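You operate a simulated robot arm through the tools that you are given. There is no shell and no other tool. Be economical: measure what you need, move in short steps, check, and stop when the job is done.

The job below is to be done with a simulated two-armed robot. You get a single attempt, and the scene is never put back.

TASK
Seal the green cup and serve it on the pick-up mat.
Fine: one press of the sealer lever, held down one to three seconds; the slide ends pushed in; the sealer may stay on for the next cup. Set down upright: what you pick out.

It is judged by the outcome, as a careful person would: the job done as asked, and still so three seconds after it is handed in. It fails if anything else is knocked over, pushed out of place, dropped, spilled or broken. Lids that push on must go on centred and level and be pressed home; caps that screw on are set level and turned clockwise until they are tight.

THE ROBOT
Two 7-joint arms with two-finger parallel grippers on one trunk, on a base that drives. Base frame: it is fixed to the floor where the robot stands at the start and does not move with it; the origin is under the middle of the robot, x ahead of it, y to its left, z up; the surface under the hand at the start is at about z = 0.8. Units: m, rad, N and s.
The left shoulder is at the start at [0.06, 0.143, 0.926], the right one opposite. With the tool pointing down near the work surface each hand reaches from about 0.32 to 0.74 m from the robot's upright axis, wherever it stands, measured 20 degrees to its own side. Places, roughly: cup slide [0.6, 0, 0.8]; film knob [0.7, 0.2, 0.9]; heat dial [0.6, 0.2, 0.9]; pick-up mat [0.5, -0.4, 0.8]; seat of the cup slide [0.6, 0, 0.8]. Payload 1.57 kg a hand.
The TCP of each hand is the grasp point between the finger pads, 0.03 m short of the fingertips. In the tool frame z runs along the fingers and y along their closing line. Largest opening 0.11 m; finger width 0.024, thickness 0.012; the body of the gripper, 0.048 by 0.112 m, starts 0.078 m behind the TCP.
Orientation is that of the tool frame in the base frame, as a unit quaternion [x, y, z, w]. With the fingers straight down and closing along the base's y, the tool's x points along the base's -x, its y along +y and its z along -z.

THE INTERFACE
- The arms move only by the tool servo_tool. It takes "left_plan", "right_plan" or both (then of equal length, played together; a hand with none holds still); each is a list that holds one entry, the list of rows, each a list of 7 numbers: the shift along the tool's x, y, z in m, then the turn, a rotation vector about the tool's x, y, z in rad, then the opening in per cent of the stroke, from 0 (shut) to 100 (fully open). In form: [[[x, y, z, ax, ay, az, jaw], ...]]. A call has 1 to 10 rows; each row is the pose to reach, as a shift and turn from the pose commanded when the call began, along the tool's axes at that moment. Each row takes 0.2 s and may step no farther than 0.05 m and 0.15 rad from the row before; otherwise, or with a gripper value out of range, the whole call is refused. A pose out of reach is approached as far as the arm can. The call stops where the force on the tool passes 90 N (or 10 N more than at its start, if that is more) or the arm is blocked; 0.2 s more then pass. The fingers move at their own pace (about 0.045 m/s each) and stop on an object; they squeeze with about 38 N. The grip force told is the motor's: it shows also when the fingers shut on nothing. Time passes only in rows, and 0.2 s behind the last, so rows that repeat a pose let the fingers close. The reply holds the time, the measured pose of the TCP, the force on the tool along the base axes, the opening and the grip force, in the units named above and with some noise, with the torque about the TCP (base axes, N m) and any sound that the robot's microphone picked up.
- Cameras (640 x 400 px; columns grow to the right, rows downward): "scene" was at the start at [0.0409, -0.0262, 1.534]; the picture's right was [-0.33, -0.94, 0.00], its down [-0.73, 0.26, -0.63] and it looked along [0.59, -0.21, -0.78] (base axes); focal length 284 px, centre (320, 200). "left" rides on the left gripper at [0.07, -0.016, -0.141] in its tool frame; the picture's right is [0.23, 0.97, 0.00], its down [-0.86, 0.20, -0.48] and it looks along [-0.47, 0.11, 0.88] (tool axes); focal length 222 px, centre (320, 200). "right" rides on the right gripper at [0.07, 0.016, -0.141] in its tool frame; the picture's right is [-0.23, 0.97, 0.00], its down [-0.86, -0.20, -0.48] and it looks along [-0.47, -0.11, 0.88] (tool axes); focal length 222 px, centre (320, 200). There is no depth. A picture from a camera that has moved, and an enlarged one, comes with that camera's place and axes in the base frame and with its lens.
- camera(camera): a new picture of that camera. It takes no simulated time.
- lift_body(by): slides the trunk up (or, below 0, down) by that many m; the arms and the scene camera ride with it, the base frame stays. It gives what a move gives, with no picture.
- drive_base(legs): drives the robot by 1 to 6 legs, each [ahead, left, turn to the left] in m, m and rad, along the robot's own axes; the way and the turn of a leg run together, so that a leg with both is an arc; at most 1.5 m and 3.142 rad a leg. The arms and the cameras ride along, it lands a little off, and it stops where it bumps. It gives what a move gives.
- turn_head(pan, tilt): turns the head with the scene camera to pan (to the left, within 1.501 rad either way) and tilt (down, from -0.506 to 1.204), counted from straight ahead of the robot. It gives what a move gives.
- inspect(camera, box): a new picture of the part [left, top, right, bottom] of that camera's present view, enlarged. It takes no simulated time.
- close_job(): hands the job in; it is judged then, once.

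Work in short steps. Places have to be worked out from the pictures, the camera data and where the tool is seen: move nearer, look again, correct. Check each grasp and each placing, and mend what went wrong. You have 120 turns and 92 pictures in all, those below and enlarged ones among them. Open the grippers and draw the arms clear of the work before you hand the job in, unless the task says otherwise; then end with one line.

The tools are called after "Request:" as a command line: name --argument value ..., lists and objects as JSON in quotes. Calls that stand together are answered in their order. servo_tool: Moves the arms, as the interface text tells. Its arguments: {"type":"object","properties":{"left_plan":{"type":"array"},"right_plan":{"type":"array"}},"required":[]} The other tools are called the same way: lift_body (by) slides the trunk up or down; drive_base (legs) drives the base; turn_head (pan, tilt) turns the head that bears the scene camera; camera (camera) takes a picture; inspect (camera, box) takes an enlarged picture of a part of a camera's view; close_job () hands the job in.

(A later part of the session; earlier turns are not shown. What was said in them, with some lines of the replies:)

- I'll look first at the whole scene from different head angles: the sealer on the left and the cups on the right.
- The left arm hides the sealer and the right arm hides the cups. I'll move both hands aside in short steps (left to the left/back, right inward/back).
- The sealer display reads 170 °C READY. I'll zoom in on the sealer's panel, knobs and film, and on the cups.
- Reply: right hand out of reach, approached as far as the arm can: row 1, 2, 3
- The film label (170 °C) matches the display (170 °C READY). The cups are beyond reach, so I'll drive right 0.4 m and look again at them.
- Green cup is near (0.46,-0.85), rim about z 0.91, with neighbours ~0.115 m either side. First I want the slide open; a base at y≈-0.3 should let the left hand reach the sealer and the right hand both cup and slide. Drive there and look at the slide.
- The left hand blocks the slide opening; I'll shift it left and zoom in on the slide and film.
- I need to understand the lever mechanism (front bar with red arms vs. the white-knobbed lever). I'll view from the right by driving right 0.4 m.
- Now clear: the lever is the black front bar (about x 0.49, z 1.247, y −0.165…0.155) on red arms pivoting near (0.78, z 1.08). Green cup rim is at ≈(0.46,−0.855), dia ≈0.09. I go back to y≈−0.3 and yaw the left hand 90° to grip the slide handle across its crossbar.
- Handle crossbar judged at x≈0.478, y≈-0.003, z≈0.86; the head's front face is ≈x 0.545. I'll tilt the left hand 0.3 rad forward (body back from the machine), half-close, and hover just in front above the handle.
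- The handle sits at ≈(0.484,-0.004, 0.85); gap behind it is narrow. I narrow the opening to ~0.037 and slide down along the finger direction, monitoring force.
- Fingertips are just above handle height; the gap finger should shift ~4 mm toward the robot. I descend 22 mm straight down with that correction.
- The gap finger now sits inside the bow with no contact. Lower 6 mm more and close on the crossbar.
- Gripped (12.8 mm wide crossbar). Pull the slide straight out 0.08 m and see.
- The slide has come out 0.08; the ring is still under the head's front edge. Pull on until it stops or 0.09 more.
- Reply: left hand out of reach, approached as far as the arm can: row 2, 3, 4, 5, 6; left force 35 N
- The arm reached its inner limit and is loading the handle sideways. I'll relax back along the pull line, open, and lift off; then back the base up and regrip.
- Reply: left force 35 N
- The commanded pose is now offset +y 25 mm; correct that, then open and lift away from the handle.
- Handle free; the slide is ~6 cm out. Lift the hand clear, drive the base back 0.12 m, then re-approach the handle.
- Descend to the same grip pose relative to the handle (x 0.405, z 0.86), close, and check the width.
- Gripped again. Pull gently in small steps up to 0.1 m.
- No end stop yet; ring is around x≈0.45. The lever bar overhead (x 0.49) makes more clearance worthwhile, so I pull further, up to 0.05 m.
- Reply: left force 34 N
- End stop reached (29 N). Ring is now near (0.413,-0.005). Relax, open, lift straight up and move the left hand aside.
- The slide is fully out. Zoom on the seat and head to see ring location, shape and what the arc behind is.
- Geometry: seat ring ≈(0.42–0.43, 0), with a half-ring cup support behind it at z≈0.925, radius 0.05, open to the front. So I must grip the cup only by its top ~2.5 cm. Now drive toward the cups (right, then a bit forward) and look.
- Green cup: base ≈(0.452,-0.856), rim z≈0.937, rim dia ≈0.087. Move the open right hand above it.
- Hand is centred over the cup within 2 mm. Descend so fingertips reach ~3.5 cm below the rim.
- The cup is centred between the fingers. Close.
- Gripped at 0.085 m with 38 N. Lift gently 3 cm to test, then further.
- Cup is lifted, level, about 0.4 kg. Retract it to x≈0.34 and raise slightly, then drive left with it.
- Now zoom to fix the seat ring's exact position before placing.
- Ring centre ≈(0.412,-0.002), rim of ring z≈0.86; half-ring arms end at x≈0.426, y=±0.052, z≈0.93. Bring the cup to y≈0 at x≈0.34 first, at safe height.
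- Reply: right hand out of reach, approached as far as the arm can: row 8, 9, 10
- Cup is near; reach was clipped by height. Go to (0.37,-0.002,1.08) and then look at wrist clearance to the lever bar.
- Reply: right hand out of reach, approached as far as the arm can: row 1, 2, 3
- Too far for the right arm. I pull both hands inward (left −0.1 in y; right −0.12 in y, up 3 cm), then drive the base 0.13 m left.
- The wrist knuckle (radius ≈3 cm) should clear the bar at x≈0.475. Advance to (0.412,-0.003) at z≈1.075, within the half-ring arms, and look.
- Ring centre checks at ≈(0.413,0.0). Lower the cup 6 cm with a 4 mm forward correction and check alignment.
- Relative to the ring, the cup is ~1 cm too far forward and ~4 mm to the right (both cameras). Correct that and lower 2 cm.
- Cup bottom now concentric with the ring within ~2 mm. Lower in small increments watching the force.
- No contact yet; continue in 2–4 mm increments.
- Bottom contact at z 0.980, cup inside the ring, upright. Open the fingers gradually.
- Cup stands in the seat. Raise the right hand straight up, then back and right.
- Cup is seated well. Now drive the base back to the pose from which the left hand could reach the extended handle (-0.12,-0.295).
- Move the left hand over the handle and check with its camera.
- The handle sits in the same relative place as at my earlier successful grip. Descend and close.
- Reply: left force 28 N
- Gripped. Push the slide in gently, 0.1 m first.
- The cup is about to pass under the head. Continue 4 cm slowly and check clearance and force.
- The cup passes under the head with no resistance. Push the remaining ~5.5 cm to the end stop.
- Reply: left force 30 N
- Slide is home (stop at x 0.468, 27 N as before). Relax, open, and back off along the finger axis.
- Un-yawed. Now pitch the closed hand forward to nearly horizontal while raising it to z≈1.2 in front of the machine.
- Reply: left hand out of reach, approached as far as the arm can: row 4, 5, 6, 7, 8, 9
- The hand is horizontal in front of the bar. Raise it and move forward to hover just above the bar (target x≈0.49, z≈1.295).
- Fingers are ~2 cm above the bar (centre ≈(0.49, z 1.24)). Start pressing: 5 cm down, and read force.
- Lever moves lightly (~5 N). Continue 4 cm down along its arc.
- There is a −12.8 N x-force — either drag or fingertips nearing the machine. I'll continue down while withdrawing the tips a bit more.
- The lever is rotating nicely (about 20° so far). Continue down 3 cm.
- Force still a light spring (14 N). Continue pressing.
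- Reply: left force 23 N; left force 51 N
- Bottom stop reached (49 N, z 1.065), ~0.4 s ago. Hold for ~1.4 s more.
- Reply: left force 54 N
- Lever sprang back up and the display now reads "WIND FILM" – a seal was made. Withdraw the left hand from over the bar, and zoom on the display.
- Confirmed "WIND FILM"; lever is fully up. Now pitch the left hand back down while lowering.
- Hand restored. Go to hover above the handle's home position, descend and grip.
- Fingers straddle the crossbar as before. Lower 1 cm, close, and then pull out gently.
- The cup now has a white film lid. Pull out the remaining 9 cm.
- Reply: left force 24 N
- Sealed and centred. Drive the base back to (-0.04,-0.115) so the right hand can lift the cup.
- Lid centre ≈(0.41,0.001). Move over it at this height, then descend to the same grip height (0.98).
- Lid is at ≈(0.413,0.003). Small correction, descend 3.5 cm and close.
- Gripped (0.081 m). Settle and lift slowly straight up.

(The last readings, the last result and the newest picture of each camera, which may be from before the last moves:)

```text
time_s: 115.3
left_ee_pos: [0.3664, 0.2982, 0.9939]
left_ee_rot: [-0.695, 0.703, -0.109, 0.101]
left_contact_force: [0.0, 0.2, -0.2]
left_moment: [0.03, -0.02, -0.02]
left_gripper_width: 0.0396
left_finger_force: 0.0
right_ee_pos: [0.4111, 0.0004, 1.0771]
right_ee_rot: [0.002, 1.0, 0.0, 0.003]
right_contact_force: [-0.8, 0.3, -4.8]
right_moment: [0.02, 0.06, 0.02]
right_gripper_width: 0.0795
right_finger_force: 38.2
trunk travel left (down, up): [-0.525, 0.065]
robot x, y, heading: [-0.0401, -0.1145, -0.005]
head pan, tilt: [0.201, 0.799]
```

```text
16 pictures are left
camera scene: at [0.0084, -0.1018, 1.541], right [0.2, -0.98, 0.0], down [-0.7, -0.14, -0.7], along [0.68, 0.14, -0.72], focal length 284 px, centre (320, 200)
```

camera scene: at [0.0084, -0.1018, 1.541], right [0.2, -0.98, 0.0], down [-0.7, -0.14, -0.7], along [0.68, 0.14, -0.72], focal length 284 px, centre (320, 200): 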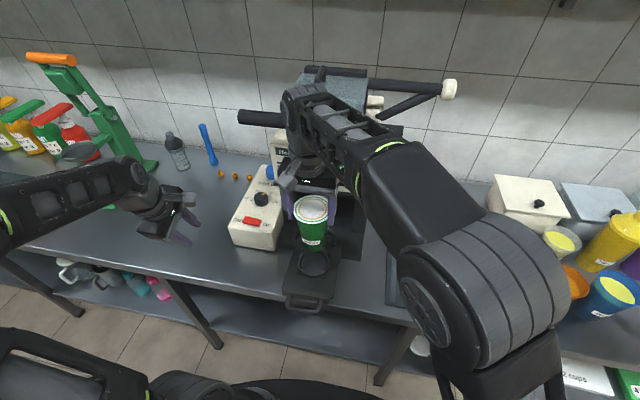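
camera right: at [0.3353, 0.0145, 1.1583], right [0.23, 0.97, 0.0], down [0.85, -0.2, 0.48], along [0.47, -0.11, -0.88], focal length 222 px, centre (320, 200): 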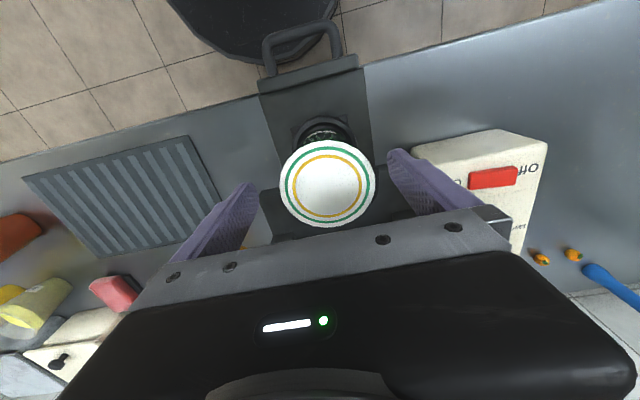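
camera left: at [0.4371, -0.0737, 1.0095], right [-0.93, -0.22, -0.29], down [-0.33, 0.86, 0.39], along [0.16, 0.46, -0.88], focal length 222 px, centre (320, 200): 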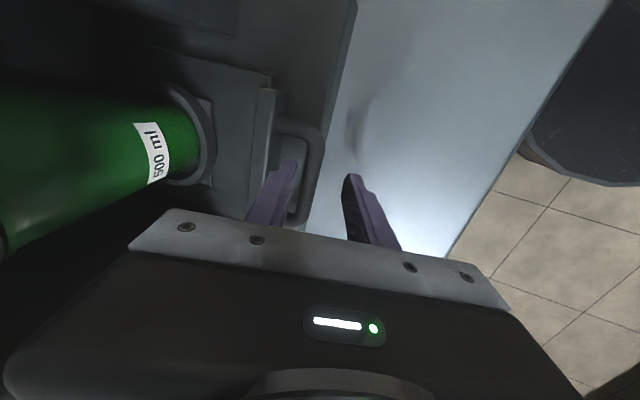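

Lifted out, but the grip reads narrower (0.0795), perhaps an off-centre chord. Check the grip from the wrist camera before carrying.

Request:
camera --camera "right"

```text
15 pictures are left
camera right: at [0.3403, 0.0171, 1.2185], right [0.23, 0.97, 0.0], down [0.85, -0.2, 0.48], along [0.47, -0.11, -0.88], focal length 222 px, centre (320, 200)
```

right: 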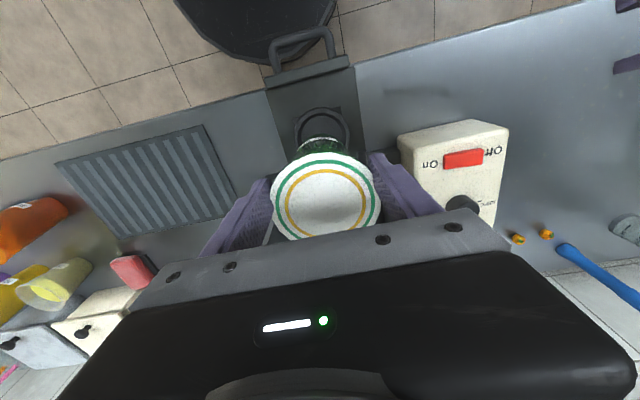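

The cup is centred and level under the lid; grip is just below the film rim. Carry it back 5 cm, then sideways toward the mat (centre ≈(0.455,-0.365)).

Request:
servo_tool --right_plan '[[[0.02, 0, 0, 0, 0, 0, 0], [0.045, 0, 0, 0, 0, 0, 0], [0.055, -0.03, 0, 0, 0, 0, 0], [0.055, -0.07, 0, 0, 0, 0, 0], [0.055, -0.115, 0, 0, 0, 0, 0], [0.05, -0.16, 0, 0, 0, 0, 0], [0.04, -0.205, 0, 0, 0, 0, 0], [0.025, -0.25, 0, 0, 0, 0, 0], [0.005, -0.29, 0, 0, 0, 0, 0], [-0.015, -0.325, 0, 0, 0, 0, 0]]]'

Request:
servo_tool --right_plan '[[[-0.02, -0.03, 0.01, 0, 0, 0, 0], [-0.02, -0.04, 0.04, 0, 0, 0, 0], [-0.02, -0.04, 0.07, 0, 0, 0, 0], [-0.02, -0.04, 0.095, 0, 0, 0, 0]]]'

Request:
camera --camera "right"

Request:
turn_head --pan -0.3 --tilt 0.8

Request:
camera --camera "scene"

```text
time_s: 117.5
left_ee_pos: [0.3659, 0.298, 0.9927]
left_ee_rot: [-0.694, 0.704, -0.109, 0.101]
left_contact_force: [1.1, 0.1, 0.4]
left_moment: [0.01, 0.0, 0.02]
left_gripper_width: 0.0394
left_finger_force: 0.1
right_ee_pos: [0.4251, -0.3206, 1.0763]
right_ee_rot: [0.001, 1.0, -0.001, 0.001]
right_contact_force: [0.8, -0.8, -3.8]
right_moment: [0.02, 0.09, 0.01]
right_gripper_width: 0.0793
right_finger_force: 38.1
trunk travel left (down, up): [-0.525, 0.065]
robot x, y, heading: [-0.0382, -0.115, -0.0]
head pan, tilt: [0.201, 0.799]
```

```text
time_s: 118.5
left_ee_pos: [0.3666, 0.2989, 0.9933]
left_ee_rot: [-0.695, 0.704, -0.109, 0.103]
left_contact_force: [-0.7, 0.1, -0.7]
left_moment: [0.04, 0.0, -0.01]
left_gripper_width: 0.0395
left_finger_force: 0.2
right_ee_pos: [0.4457, -0.3617, 0.9822]
right_ee_rot: [0.002, 1.0, 0.0, 0.002]
right_contact_force: [0.8, 0.3, -4.4]
right_moment: [-0.01, 0.07, -0.02]
right_gripper_width: 0.0783
right_finger_force: 37.9
trunk travel left (down, up): [-0.525, 0.065]
robot x, y, heading: [-0.0391, -0.1148, -0.003]
head pan, tilt: [0.201, 0.799]
```

```text
14 pictures are left
camera right: at [0.3739, -0.3464, 1.1228], right [0.23, 0.97, 0.0], down [0.85, -0.2, 0.48], along [0.47, -0.11, -0.88], focal length 222 px, centre (320, 200)
```

right: 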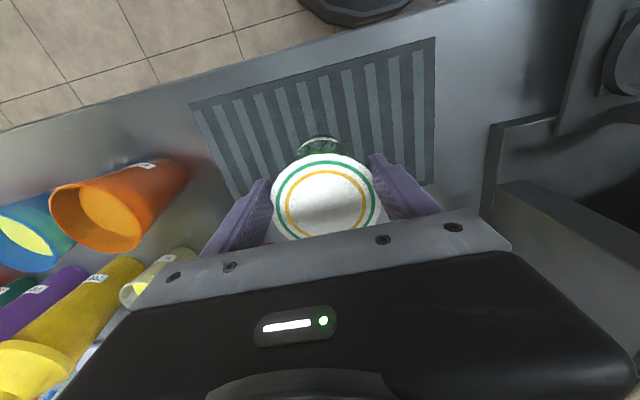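

```text
time_s: 119.5
left_ee_pos: [0.3654, 0.2991, 0.9924]
left_ee_rot: [-0.694, 0.704, -0.11, 0.102]
left_contact_force: [-0.3, -0.6, -0.4]
left_moment: [0.0, -0.05, -0.02]
left_gripper_width: 0.0399
left_finger_force: 0.1
right_ee_pos: [0.4448, -0.3623, 0.9821]
right_ee_rot: [0.002, 1.0, -0.001, 0.002]
right_contact_force: [-0.1, -0.6, -4.0]
right_moment: [0.04, 0.06, -0.04]
right_gripper_width: 0.0787
right_finger_force: 37.7
trunk travel left (down, up): [-0.525, 0.065]
robot x, y, heading: [-0.0429, -0.1167, -0.003]
head pan, tilt: [-0.3, 0.799]
```

```text
13 pictures are left
camera scene: at [0.0059, -0.1409, 1.541], right [-0.3, -0.95, 0.0], down [-0.68, 0.21, -0.7], along [0.67, -0.21, -0.72], focal length 284 px, centre (320, 200)
```

scene: 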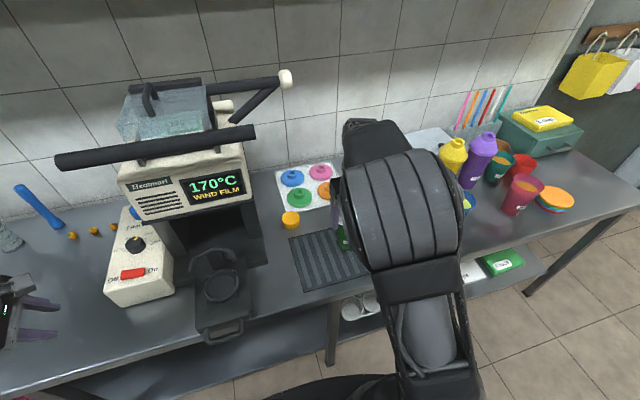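

Cup is over the mat's centre. Lower 3 cm, then in small increments until contact (expected TCP ≈0.944).

Request:
servo_tool --right_plan '[[[0, 0, 0.012, 0, 0, 0, 0], [0, 0, 0.022, 0, 0, 0, 0], [0, 0, 0.029, 0, 0, 0, 0]]]'

Request:
servo_tool --right_plan '[[[0, 0, 0.002, 0, 0, 0, 0], [0, 0, 0.004, 0, 0, 0, 0]]]'

Request:
servo_tool --right_plan '[[[0, 0, 0.0015, 0, 0, 0, 0], [0, 0, 0.003, 0, 0, 0, 0]]]'

```text
time_s: 120.3
left_ee_pos: [0.3646, 0.3004, 0.9932]
left_ee_rot: [-0.695, 0.703, -0.109, 0.102]
left_contact_force: [-0.4, -0.4, 0.5]
left_moment: [0.01, -0.02, -0.01]
left_gripper_width: 0.0392
left_finger_force: 0.0
right_ee_pos: [0.4459, -0.3615, 0.9539]
right_ee_rot: [0.001, 1.0, -0.001, 0.002]
right_contact_force: [0.2, -0.5, -3.8]
right_moment: [-0.02, 0.09, 0.01]
right_gripper_width: 0.0786
right_finger_force: 38.3
trunk travel left (down, up): [-0.525, 0.065]
robot x, y, heading: [-0.0424, -0.1174, -0.001]
head pan, tilt: [-0.3, 0.799]
```

```text
time_s: 120.9
left_ee_pos: [0.3651, 0.2988, 0.9941]
left_ee_rot: [-0.695, 0.703, -0.109, 0.102]
left_contact_force: [0.6, 0.4, 0.0]
left_moment: [-0.03, -0.02, 0.02]
left_gripper_width: 0.0398
left_finger_force: 0.0
right_ee_pos: [0.4461, -0.3611, 0.9493]
right_ee_rot: [0.001, 1.0, -0.001, 0.002]
right_contact_force: [0.0, -0.2, -4.1]
right_moment: [-0.05, 0.07, -0.02]
right_gripper_width: 0.0786
right_finger_force: 37.8
trunk travel left (down, up): [-0.525, 0.065]
robot x, y, heading: [-0.0397, -0.1196, -0.001]
head pan, tilt: [-0.3, 0.799]
```

```text
time_s: 121.5
left_ee_pos: [0.3652, 0.2989, 0.9943]
left_ee_rot: [-0.694, 0.704, -0.109, 0.102]
left_contact_force: [-0.7, 0.2, 0.0]
left_moment: [-0.01, -0.03, -0.02]
left_gripper_width: 0.0396
left_finger_force: 0.0
right_ee_pos: [0.4454, -0.3621, 0.9472]
right_ee_rot: [0.002, 1.0, 0.0, 0.002]
right_contact_force: [-0.2, -0.2, -4.5]
right_moment: [0.01, 0.06, 0.0]
right_gripper_width: 0.0785
right_finger_force: 38.4
trunk travel left (down, up): [-0.525, 0.065]
robot x, y, heading: [-0.0423, -0.118, -0.004]
head pan, tilt: [-0.3, 0.799]
```

Not yet in contact; continue by 1.5–3 mm.

Request:
servo_tool --right_plan '[[[0, 0, 0.0015, 0, 0, 0, 0], [0, 0, 0.003, 0, 0, 0, 0]]]'

Request:
servo_tool --right_plan '[[[0, 0, 0.001, 0, 0, 0, 0], [0, 0, 0.002, 0, 0, 0, 0]]]'

```text
time_s: 122.1
left_ee_pos: [0.3661, 0.2994, 0.9946]
left_ee_rot: [-0.695, 0.703, -0.11, 0.103]
left_contact_force: [0.3, -0.3, -0.5]
left_moment: [-0.03, -0.03, -0.03]
left_gripper_width: 0.0395
left_finger_force: 0.0
right_ee_pos: [0.4451, -0.3616, 0.9447]
right_ee_rot: [0.002, 1.0, -0.001, 0.003]
right_contact_force: [-1.4, -0.3, 8.3]
right_moment: [0.18, -0.16, -0.02]
right_gripper_width: 0.0787
right_finger_force: 38.4
trunk travel left (down, up): [-0.525, 0.065]
robot x, y, heading: [-0.0424, -0.117, 0.002]
head pan, tilt: [-0.3, 0.799]
```

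```text
time_s: 122.7
left_ee_pos: [0.363, 0.2995, 0.9944]
left_ee_rot: [-0.695, 0.703, -0.109, 0.102]
left_contact_force: [-0.1, 0.3, 0.6]
left_moment: [-0.01, 0.01, -0.01]
left_gripper_width: 0.0396
left_finger_force: 0.0
right_ee_pos: [0.4433, -0.3617, 0.9434]
right_ee_rot: [0.001, 1.0, -0.001, 0.002]
right_contact_force: [-6.4, -2.0, 16.8]
right_moment: [0.0, 0.0, -0.05]
right_gripper_width: 0.0756
right_finger_force: 38.0
trunk travel left (down, up): [-0.525, 0.065]
robot x, y, heading: [-0.0439, -0.1153, -0.008]
head pan, tilt: [-0.3, 0.799]
```

Contact on the mat (17 N). Open now.

Request:
servo_tool --right_plan '[[[0, 0, -0.001, 0, 0, 0, 80], [0, 0, -0.001, 0, 0, 0, 100], [0, 0, -0.001, 0, 0, 0, 100]]]'

Request:
camera --camera "right"

```text
time_s: 123.5
left_ee_pos: [0.3658, 0.3, 0.9941]
left_ee_rot: [-0.695, 0.703, -0.11, 0.102]
left_contact_force: [-0.4, -0.2, 0.4]
left_moment: [0.0, -0.03, -0.01]
left_gripper_width: 0.0395
left_finger_force: 0.0
right_ee_pos: [0.4451, -0.3604, 0.943]
right_ee_rot: [0.001, 1.0, -0.001, 0.003]
right_contact_force: [0.0, 0.3, -0.1]
right_moment: [0.0, 0.01, -0.02]
right_gripper_width: 0.1099
right_finger_force: 0.0
trunk travel left (down, up): [-0.525, 0.065]
robot x, y, heading: [-0.039, -0.1164, 0.0]
head pan, tilt: [-0.3, 0.799]
```

```text
12 pictures are left
camera right: at [0.3736, -0.3454, 1.0844], right [0.23, 0.97, 0.0], down [0.85, -0.2, 0.48], along [0.47, -0.11, -0.88], focal length 222 px, centre (320, 200)
```

right: 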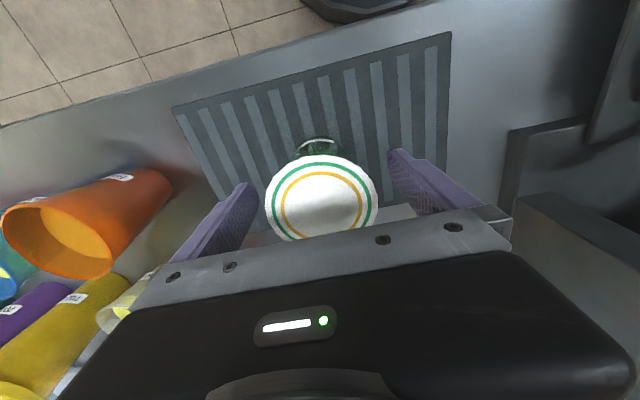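

Cup stands on the mat, fingers open and clear. Raise the hand straight up, then view the cup.

Request:
servo_tool --right_plan '[[[0, 0, -0.03, 0, 0, 0, 100], [0, 0, -0.06, 0, 0, 0, 100], [0, 0, -0.1, 0, 0, 0, 100], [0, 0, -0.135, 0, 0, 0, 100], [0.03, -0.02, -0.135, 0, 0, 0, 100], [0.06, -0.06, -0.135, 0, 0, 0, 100], [0.08, -0.1, -0.135, 0, 0, 0, 100], [0.08, -0.14, -0.135, 0, 0, 0, 100]]]'

Request:
drive_base --legs '[[-0.082, 0, 0], [0, -0.18, 0]]'

Request:
turn_head --pan 0.1 --tilt 0.75

Request:
camera --camera "scene"

```text
time_s: 125.3
left_ee_pos: [0.3654, 0.2996, 0.9936]
left_ee_rot: [-0.694, 0.704, -0.11, 0.102]
left_contact_force: [0.3, 0.4, -0.1]
left_moment: [0.03, 0.0, 0.05]
left_gripper_width: 0.0395
left_finger_force: 0.0
right_ee_pos: [0.3629, -0.5033, 1.0793]
right_ee_rot: [0.001, 1.0, 0.0, 0.002]
right_contact_force: [-1.2, 0.5, 0.4]
right_moment: [0.02, 0.03, 0.01]
right_gripper_width: 0.1099
right_finger_force: 0.1
trunk travel left (down, up): [-0.525, 0.065]
robot x, y, heading: [-0.0396, -0.1137, -0.004]
head pan, tilt: [-0.3, 0.799]
```

```text
time_s: 127.4
left_ee_pos: [0.2829, 0.1198, 0.9945]
left_ee_rot: [-0.694, 0.704, -0.109, 0.101]
left_contact_force: [0.1, 0.3, -0.5]
left_moment: [0.03, -0.04, -0.02]
left_gripper_width: 0.0393
left_finger_force: 0.0
right_ee_pos: [0.2806, -0.682, 1.0799]
right_ee_rot: [0.003, 1.0, -0.001, 0.002]
right_contact_force: [0.1, -1.0, -0.5]
right_moment: [0.05, 0.02, -0.04]
right_gripper_width: 0.1098
right_finger_force: 0.0
trunk travel left (down, up): [-0.525, 0.065]
robot x, y, heading: [-0.1246, -0.2926, -0.006]
head pan, tilt: [-0.3, 0.799]
```

```text
time_s: 128.3
left_ee_pos: [0.2831, 0.1207, 0.9932]
left_ee_rot: [-0.694, 0.704, -0.11, 0.102]
left_contact_force: [0.2, -0.1, -0.3]
left_moment: [0.01, 0.0, 0.0]
left_gripper_width: 0.0395
left_finger_force: 0.1
right_ee_pos: [0.2806, -0.6815, 1.0791]
right_ee_rot: [0.002, 1.0, -0.001, 0.002]
right_contact_force: [0.5, -0.5, -0.2]
right_moment: [0.0, -0.03, 0.02]
right_gripper_width: 0.1099
right_finger_force: 0.0
trunk travel left (down, up): [-0.525, 0.065]
robot x, y, heading: [-0.1219, -0.2954, -0.005]
head pan, tilt: [0.099, 0.75]
```

```text
11 pictures are left
camera scene: at [-0.0715, -0.2865, 1.545], right [0.09, -1.0, 0.0], down [-0.68, -0.06, -0.73], along [0.73, 0.07, -0.68], focal length 284 px, centre (320, 200)
```

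scene: 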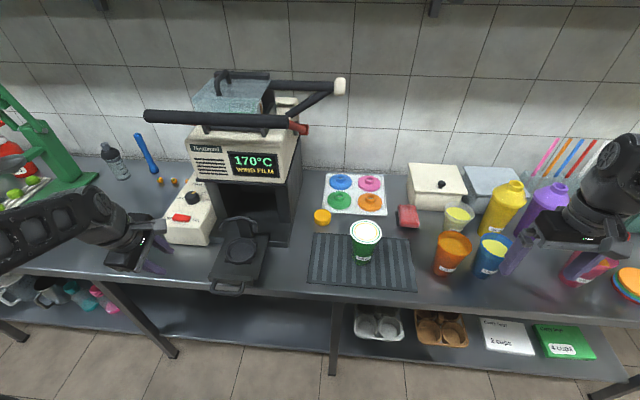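

The sealed cup stands upright on the mat. Now push the slide back in: bring the left hand over the handle, descend.

Request:
servo_tool --left_plan '[[[0.035, 0, 0, 0, 0, 0, 36], [0.07, 0, 0, 0, 0, 0, 36], [0.105, 0, 0.01, 0, 0, 0, 36], [0.126, 0.004, 0.025, 0, 0, 0, 36], [0.126, 0.008, 0.04, 0, 0, 0, 36], [0.126, 0.018, 0.067, 0, 0, 0, 36], [0.126, 0.028, 0.094, 0, 0, 0, 36]]]'

Request:
camera --camera "left"

```text
time_s: 129.9
left_ee_pos: [0.282, -0.0056, 0.8978]
left_ee_rot: [-0.694, 0.704, -0.11, 0.101]
left_contact_force: [0.6, -0.1, -0.5]
left_moment: [0.01, 0.01, 0.0]
left_gripper_width: 0.0396
left_finger_force: 0.1
right_ee_pos: [0.2813, -0.681, 1.0806]
right_ee_rot: [0.003, 1.0, -0.001, 0.002]
right_contact_force: [0.6, -0.3, 1.3]
right_moment: [-0.03, 0.01, 0.01]
right_gripper_width: 0.1102
right_finger_force: 0.1
trunk travel left (down, up): [-0.525, 0.065]
robot x, y, heading: [-0.1234, -0.2928, -0.002]
head pan, tilt: [0.099, 0.75]
```

```text
10 pictures are left
camera left: at [0.2538, -0.0733, 1.0381], right [-0.93, -0.21, -0.29], down [-0.32, 0.86, 0.39], along [0.16, 0.46, -0.88], focal length 222 px, centre (320, 200)
```

left: 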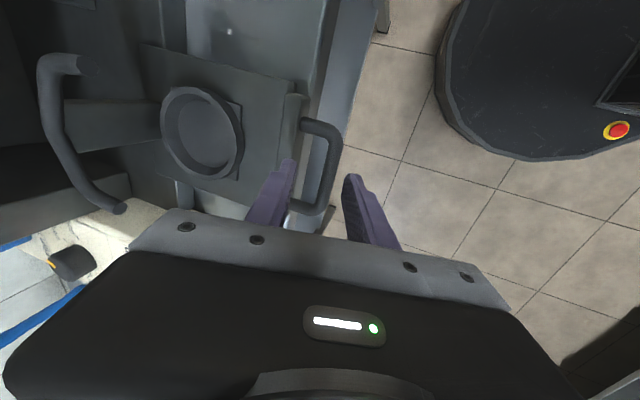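

Fingers straddle the crossbar. Descend 4 cm, close, then push.

Request:
servo_tool --left_plan '[[[0, 0.006, 0.019, 0, 0, 0, 36], [0, 0.0117, 0.038, 0, 0, 0, 36], [0, 0.0117, 0.038, 0, 0, 0, 0], [0, 0.0117, 0.038, 0, 0, 0, 0], [0, 0.0117, 0.038, 0, 0, 0, 0], [0, 0.0117, 0.038, 0, 0, 0, 0]]]'

Request:
servo_tool --left_plan '[[[0, -0.01, 0.0031, 0, 0, 0, 0], [0, -0.025, 0.0079, 0, 0, 0, 0], [0, -0.042, 0.0132, 0, 0, 0, 0], [0, -0.059, 0.0186, 0, 0, 0, 0], [0, -0.076, 0.0239, 0, 0, 0, 0], [0, -0.093, 0.0293, 0, 0, 0, 0], [0, -0.11, 0.0346, 0, 0, 0, 0]]]'

```text
time_s: 131.3
left_ee_pos: [0.2833, -0.0061, 0.8573]
left_ee_rot: [-0.695, 0.703, -0.11, 0.101]
left_contact_force: [0.6, -1.2, 3.2]
left_moment: [-0.32, -0.01, 0.7]
left_gripper_width: 0.0132
left_finger_force: 29.8
right_ee_pos: [0.2808, -0.6818, 1.0784]
right_ee_rot: [0.002, 1.0, -0.001, 0.002]
right_contact_force: [-0.1, -0.9, -0.7]
right_moment: [0.01, 0.02, 0.02]
right_gripper_width: 0.1098
right_finger_force: 0.0
trunk travel left (down, up): [-0.525, 0.065]
robot x, y, heading: [-0.1225, -0.2968, -0.001]
head pan, tilt: [0.099, 0.75]
```

```text
time_s: 132.9
left_ee_pos: [0.3976, -0.0076, 0.858]
left_ee_rot: [-0.694, 0.704, -0.11, 0.103]
left_contact_force: [2.0, 12.5, 5.6]
left_moment: [0.53, 0.01, 1.0]
left_gripper_width: 0.0132
left_finger_force: 30.6
right_ee_pos: [0.2816, -0.6796, 1.0797]
right_ee_rot: [0.001, 1.0, -0.002, 0.002]
right_contact_force: [0.3, 0.2, 0.3]
right_moment: [0.03, 0.01, -0.02]
right_gripper_width: 0.11
right_finger_force: 0.0
trunk travel left (down, up): [-0.525, 0.065]
robot x, y, heading: [-0.1257, -0.2952, -0.002]
head pan, tilt: [0.099, 0.75]
```

Push the last ~7 cm to the stop (with slight +y relief).

Request:
servo_tool --left_plan '[[[-0.001, -0.012, 0.0038, 0, 0, 0, 0], [-0.002, -0.026, 0.0082, 0, 0, 0, 0], [-0.003, -0.04, 0.0126, 0, 0, 0, 0], [-0.003, -0.054, 0.017, 0, 0, 0, 0], [-0.003, -0.064, 0.0201, 0, 0, 0, 0], [-0.003, -0.071, 0.0223, 0, 0, 0, 0]]]'

```text
time_s: 134.3
left_ee_pos: [0.4731, -0.0078, 0.857]
left_ee_rot: [-0.694, 0.703, -0.111, 0.104]
left_contact_force: [2.1, 6.0, 16.7]
left_moment: [-0.19, -0.07, 0.7]
left_gripper_width: 0.0131
left_finger_force: 30.4
right_ee_pos: [0.2802, -0.681, 1.0798]
right_ee_rot: [0.002, 1.0, 0.0, 0.003]
right_contact_force: [-0.1, -0.1, -0.6]
right_moment: [0.03, 0.0, 0.02]
right_gripper_width: 0.1102
right_finger_force: 0.1
trunk travel left (down, up): [-0.525, 0.065]
robot x, y, heading: [-0.1223, -0.2947, -0.012]
head pan, tilt: [0.099, 0.75]
```

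No stop force yet; push a few more millimetres.

Request:
servo_tool --left_plan '[[[0, -0.003, 0.001, 0, 0, 0, 0], [0, -0.006, 0.0019, 0, 0, 0, 0]]]'

```text
time_s: 134.9
left_ee_pos: [0.4754, -0.0063, 0.8568]
left_ee_rot: [-0.695, 0.704, -0.108, 0.101]
left_contact_force: [-14.4, 0.9, 18.5]
left_moment: [0.04, -0.12, 0.9]
left_gripper_width: 0.0134
left_finger_force: 30.2
right_ee_pos: [0.2779, -0.6809, 1.0798]
right_ee_rot: [0.001, 1.0, -0.001, 0.004]
right_contact_force: [-0.3, 0.1, -0.7]
right_moment: [-0.01, 0.05, -0.04]
right_gripper_width: 0.1099
right_finger_force: 0.0
trunk travel left (down, up): [-0.525, 0.065]
robot x, y, heading: [-0.126, -0.2959, -0.006]
head pan, tilt: [0.099, 0.75]
```

Stop reached (-14 N). Release and back away with the left hand, then take a final look.

Request:
servo_tool --left_plan '[[[0, 0.001, 0, 0, 0, 0, 0], [0, 0.001, 0, 0, 0, 0, 36], [0, 0.001, 0, 0, 0, 0, 36], [0, 0.001, 0, 0, 0, 0, 36], [0, 0.008, -0.03, 0, 0, 0, 36], [0, 0.018, -0.07, 0, 0, 0, 36], [0, 0.05, -0.1, 0, 0, 0, 60], [0, 0.09, -0.12, 0, 0, 0, 100], [-0.03, 0.12, -0.13, 0, 0, 0, 100], [-0.07, 0.14, -0.13, 0, 0, 0, 100]]]'

Request:
servo_tool --left_plan '[[[-0.04, 0, 0, 0, 0, 0, 100], [-0.08, 0, 0, 0, 0, 0, 100], [-0.12, 0, 0, 0, 0, 0, 100]]]'

Request:
camera --camera "scene"

Request:
inspect --camera "scene" --box '[160, 130, 420, 300]'

```text
time_s: 137.1
left_ee_pos: [0.3059, 0.0664, 0.937]
left_ee_rot: [-0.694, 0.704, -0.109, 0.102]
left_contact_force: [-0.8, -0.1, -1.0]
left_moment: [-0.01, -0.02, 0.0]
left_gripper_width: 0.1099
left_finger_force: 0.0
right_ee_pos: [0.2799, -0.6821, 1.0803]
right_ee_rot: [0.002, 1.0, 0.0, 0.002]
right_contact_force: [0.5, 0.4, -0.4]
right_moment: [0.0, -0.04, 0.0]
right_gripper_width: 0.1102
right_finger_force: 0.0
trunk travel left (down, up): [-0.525, 0.065]
robot x, y, heading: [-0.1233, -0.2913, -0.004]
head pan, tilt: [0.099, 0.75]
```

```text
time_s: 137.9
left_ee_pos: [0.3107, 0.1893, 0.9368]
left_ee_rot: [-0.694, 0.704, -0.11, 0.101]
left_contact_force: [-0.6, -0.4, -0.7]
left_moment: [-0.01, -0.03, -0.01]
left_gripper_width: 0.1099
left_finger_force: 0.0
right_ee_pos: [0.2799, -0.681, 1.0798]
right_ee_rot: [0.004, 1.0, -0.001, 0.001]
right_contact_force: [-1.1, 0.8, -0.9]
right_moment: [-0.02, -0.02, 0.01]
right_gripper_width: 0.1099
right_finger_force: 0.0
trunk travel left (down, up): [-0.525, 0.065]
robot x, y, heading: [-0.1228, -0.2899, -0.001]
head pan, tilt: [0.099, 0.75]
```

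```text
9 pictures are left
camera scene: at [-0.0712, -0.2855, 1.545], right [0.1, -1.0, 0.0], down [-0.68, -0.07, -0.73], along [0.73, 0.07, -0.68], focal length 284 px, centre (320, 200)
```

scene: 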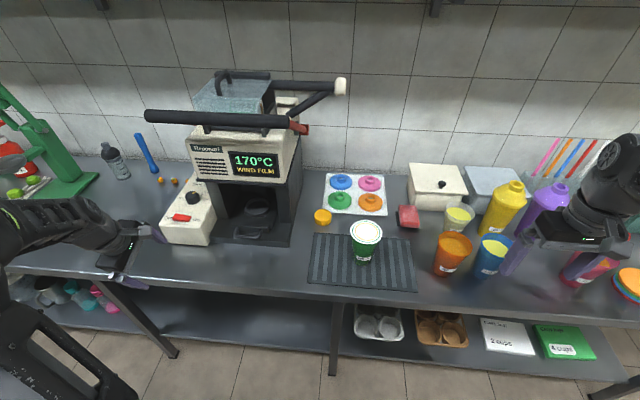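

```text
2.35 times, centred on (290, 215) of scene
camera zoom: at [-0.0712, -0.2855, 1.545], right [0.1, -1.0, 0.0], down [-0.68, -0.07, -0.73], along [0.73, 0.07, -0.68], focal length 669 px, centre (391, 165)
```

zoom: 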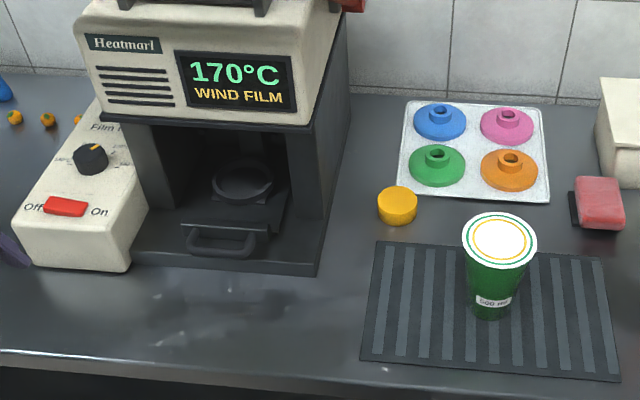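

The slide is home, the lever is up, the sealed green cup stands upright on the mat, and both hands are open and clear. I'm handing in.

Request:
close_job

```text
The job is handed in.
```

The green cup is sealed and standing upright on the pick-up mat. The lever was pressed once and held down about two seconds, the slide is pushed back in, and the sealer is still on, now showing "WIND FILM" for the next cup.
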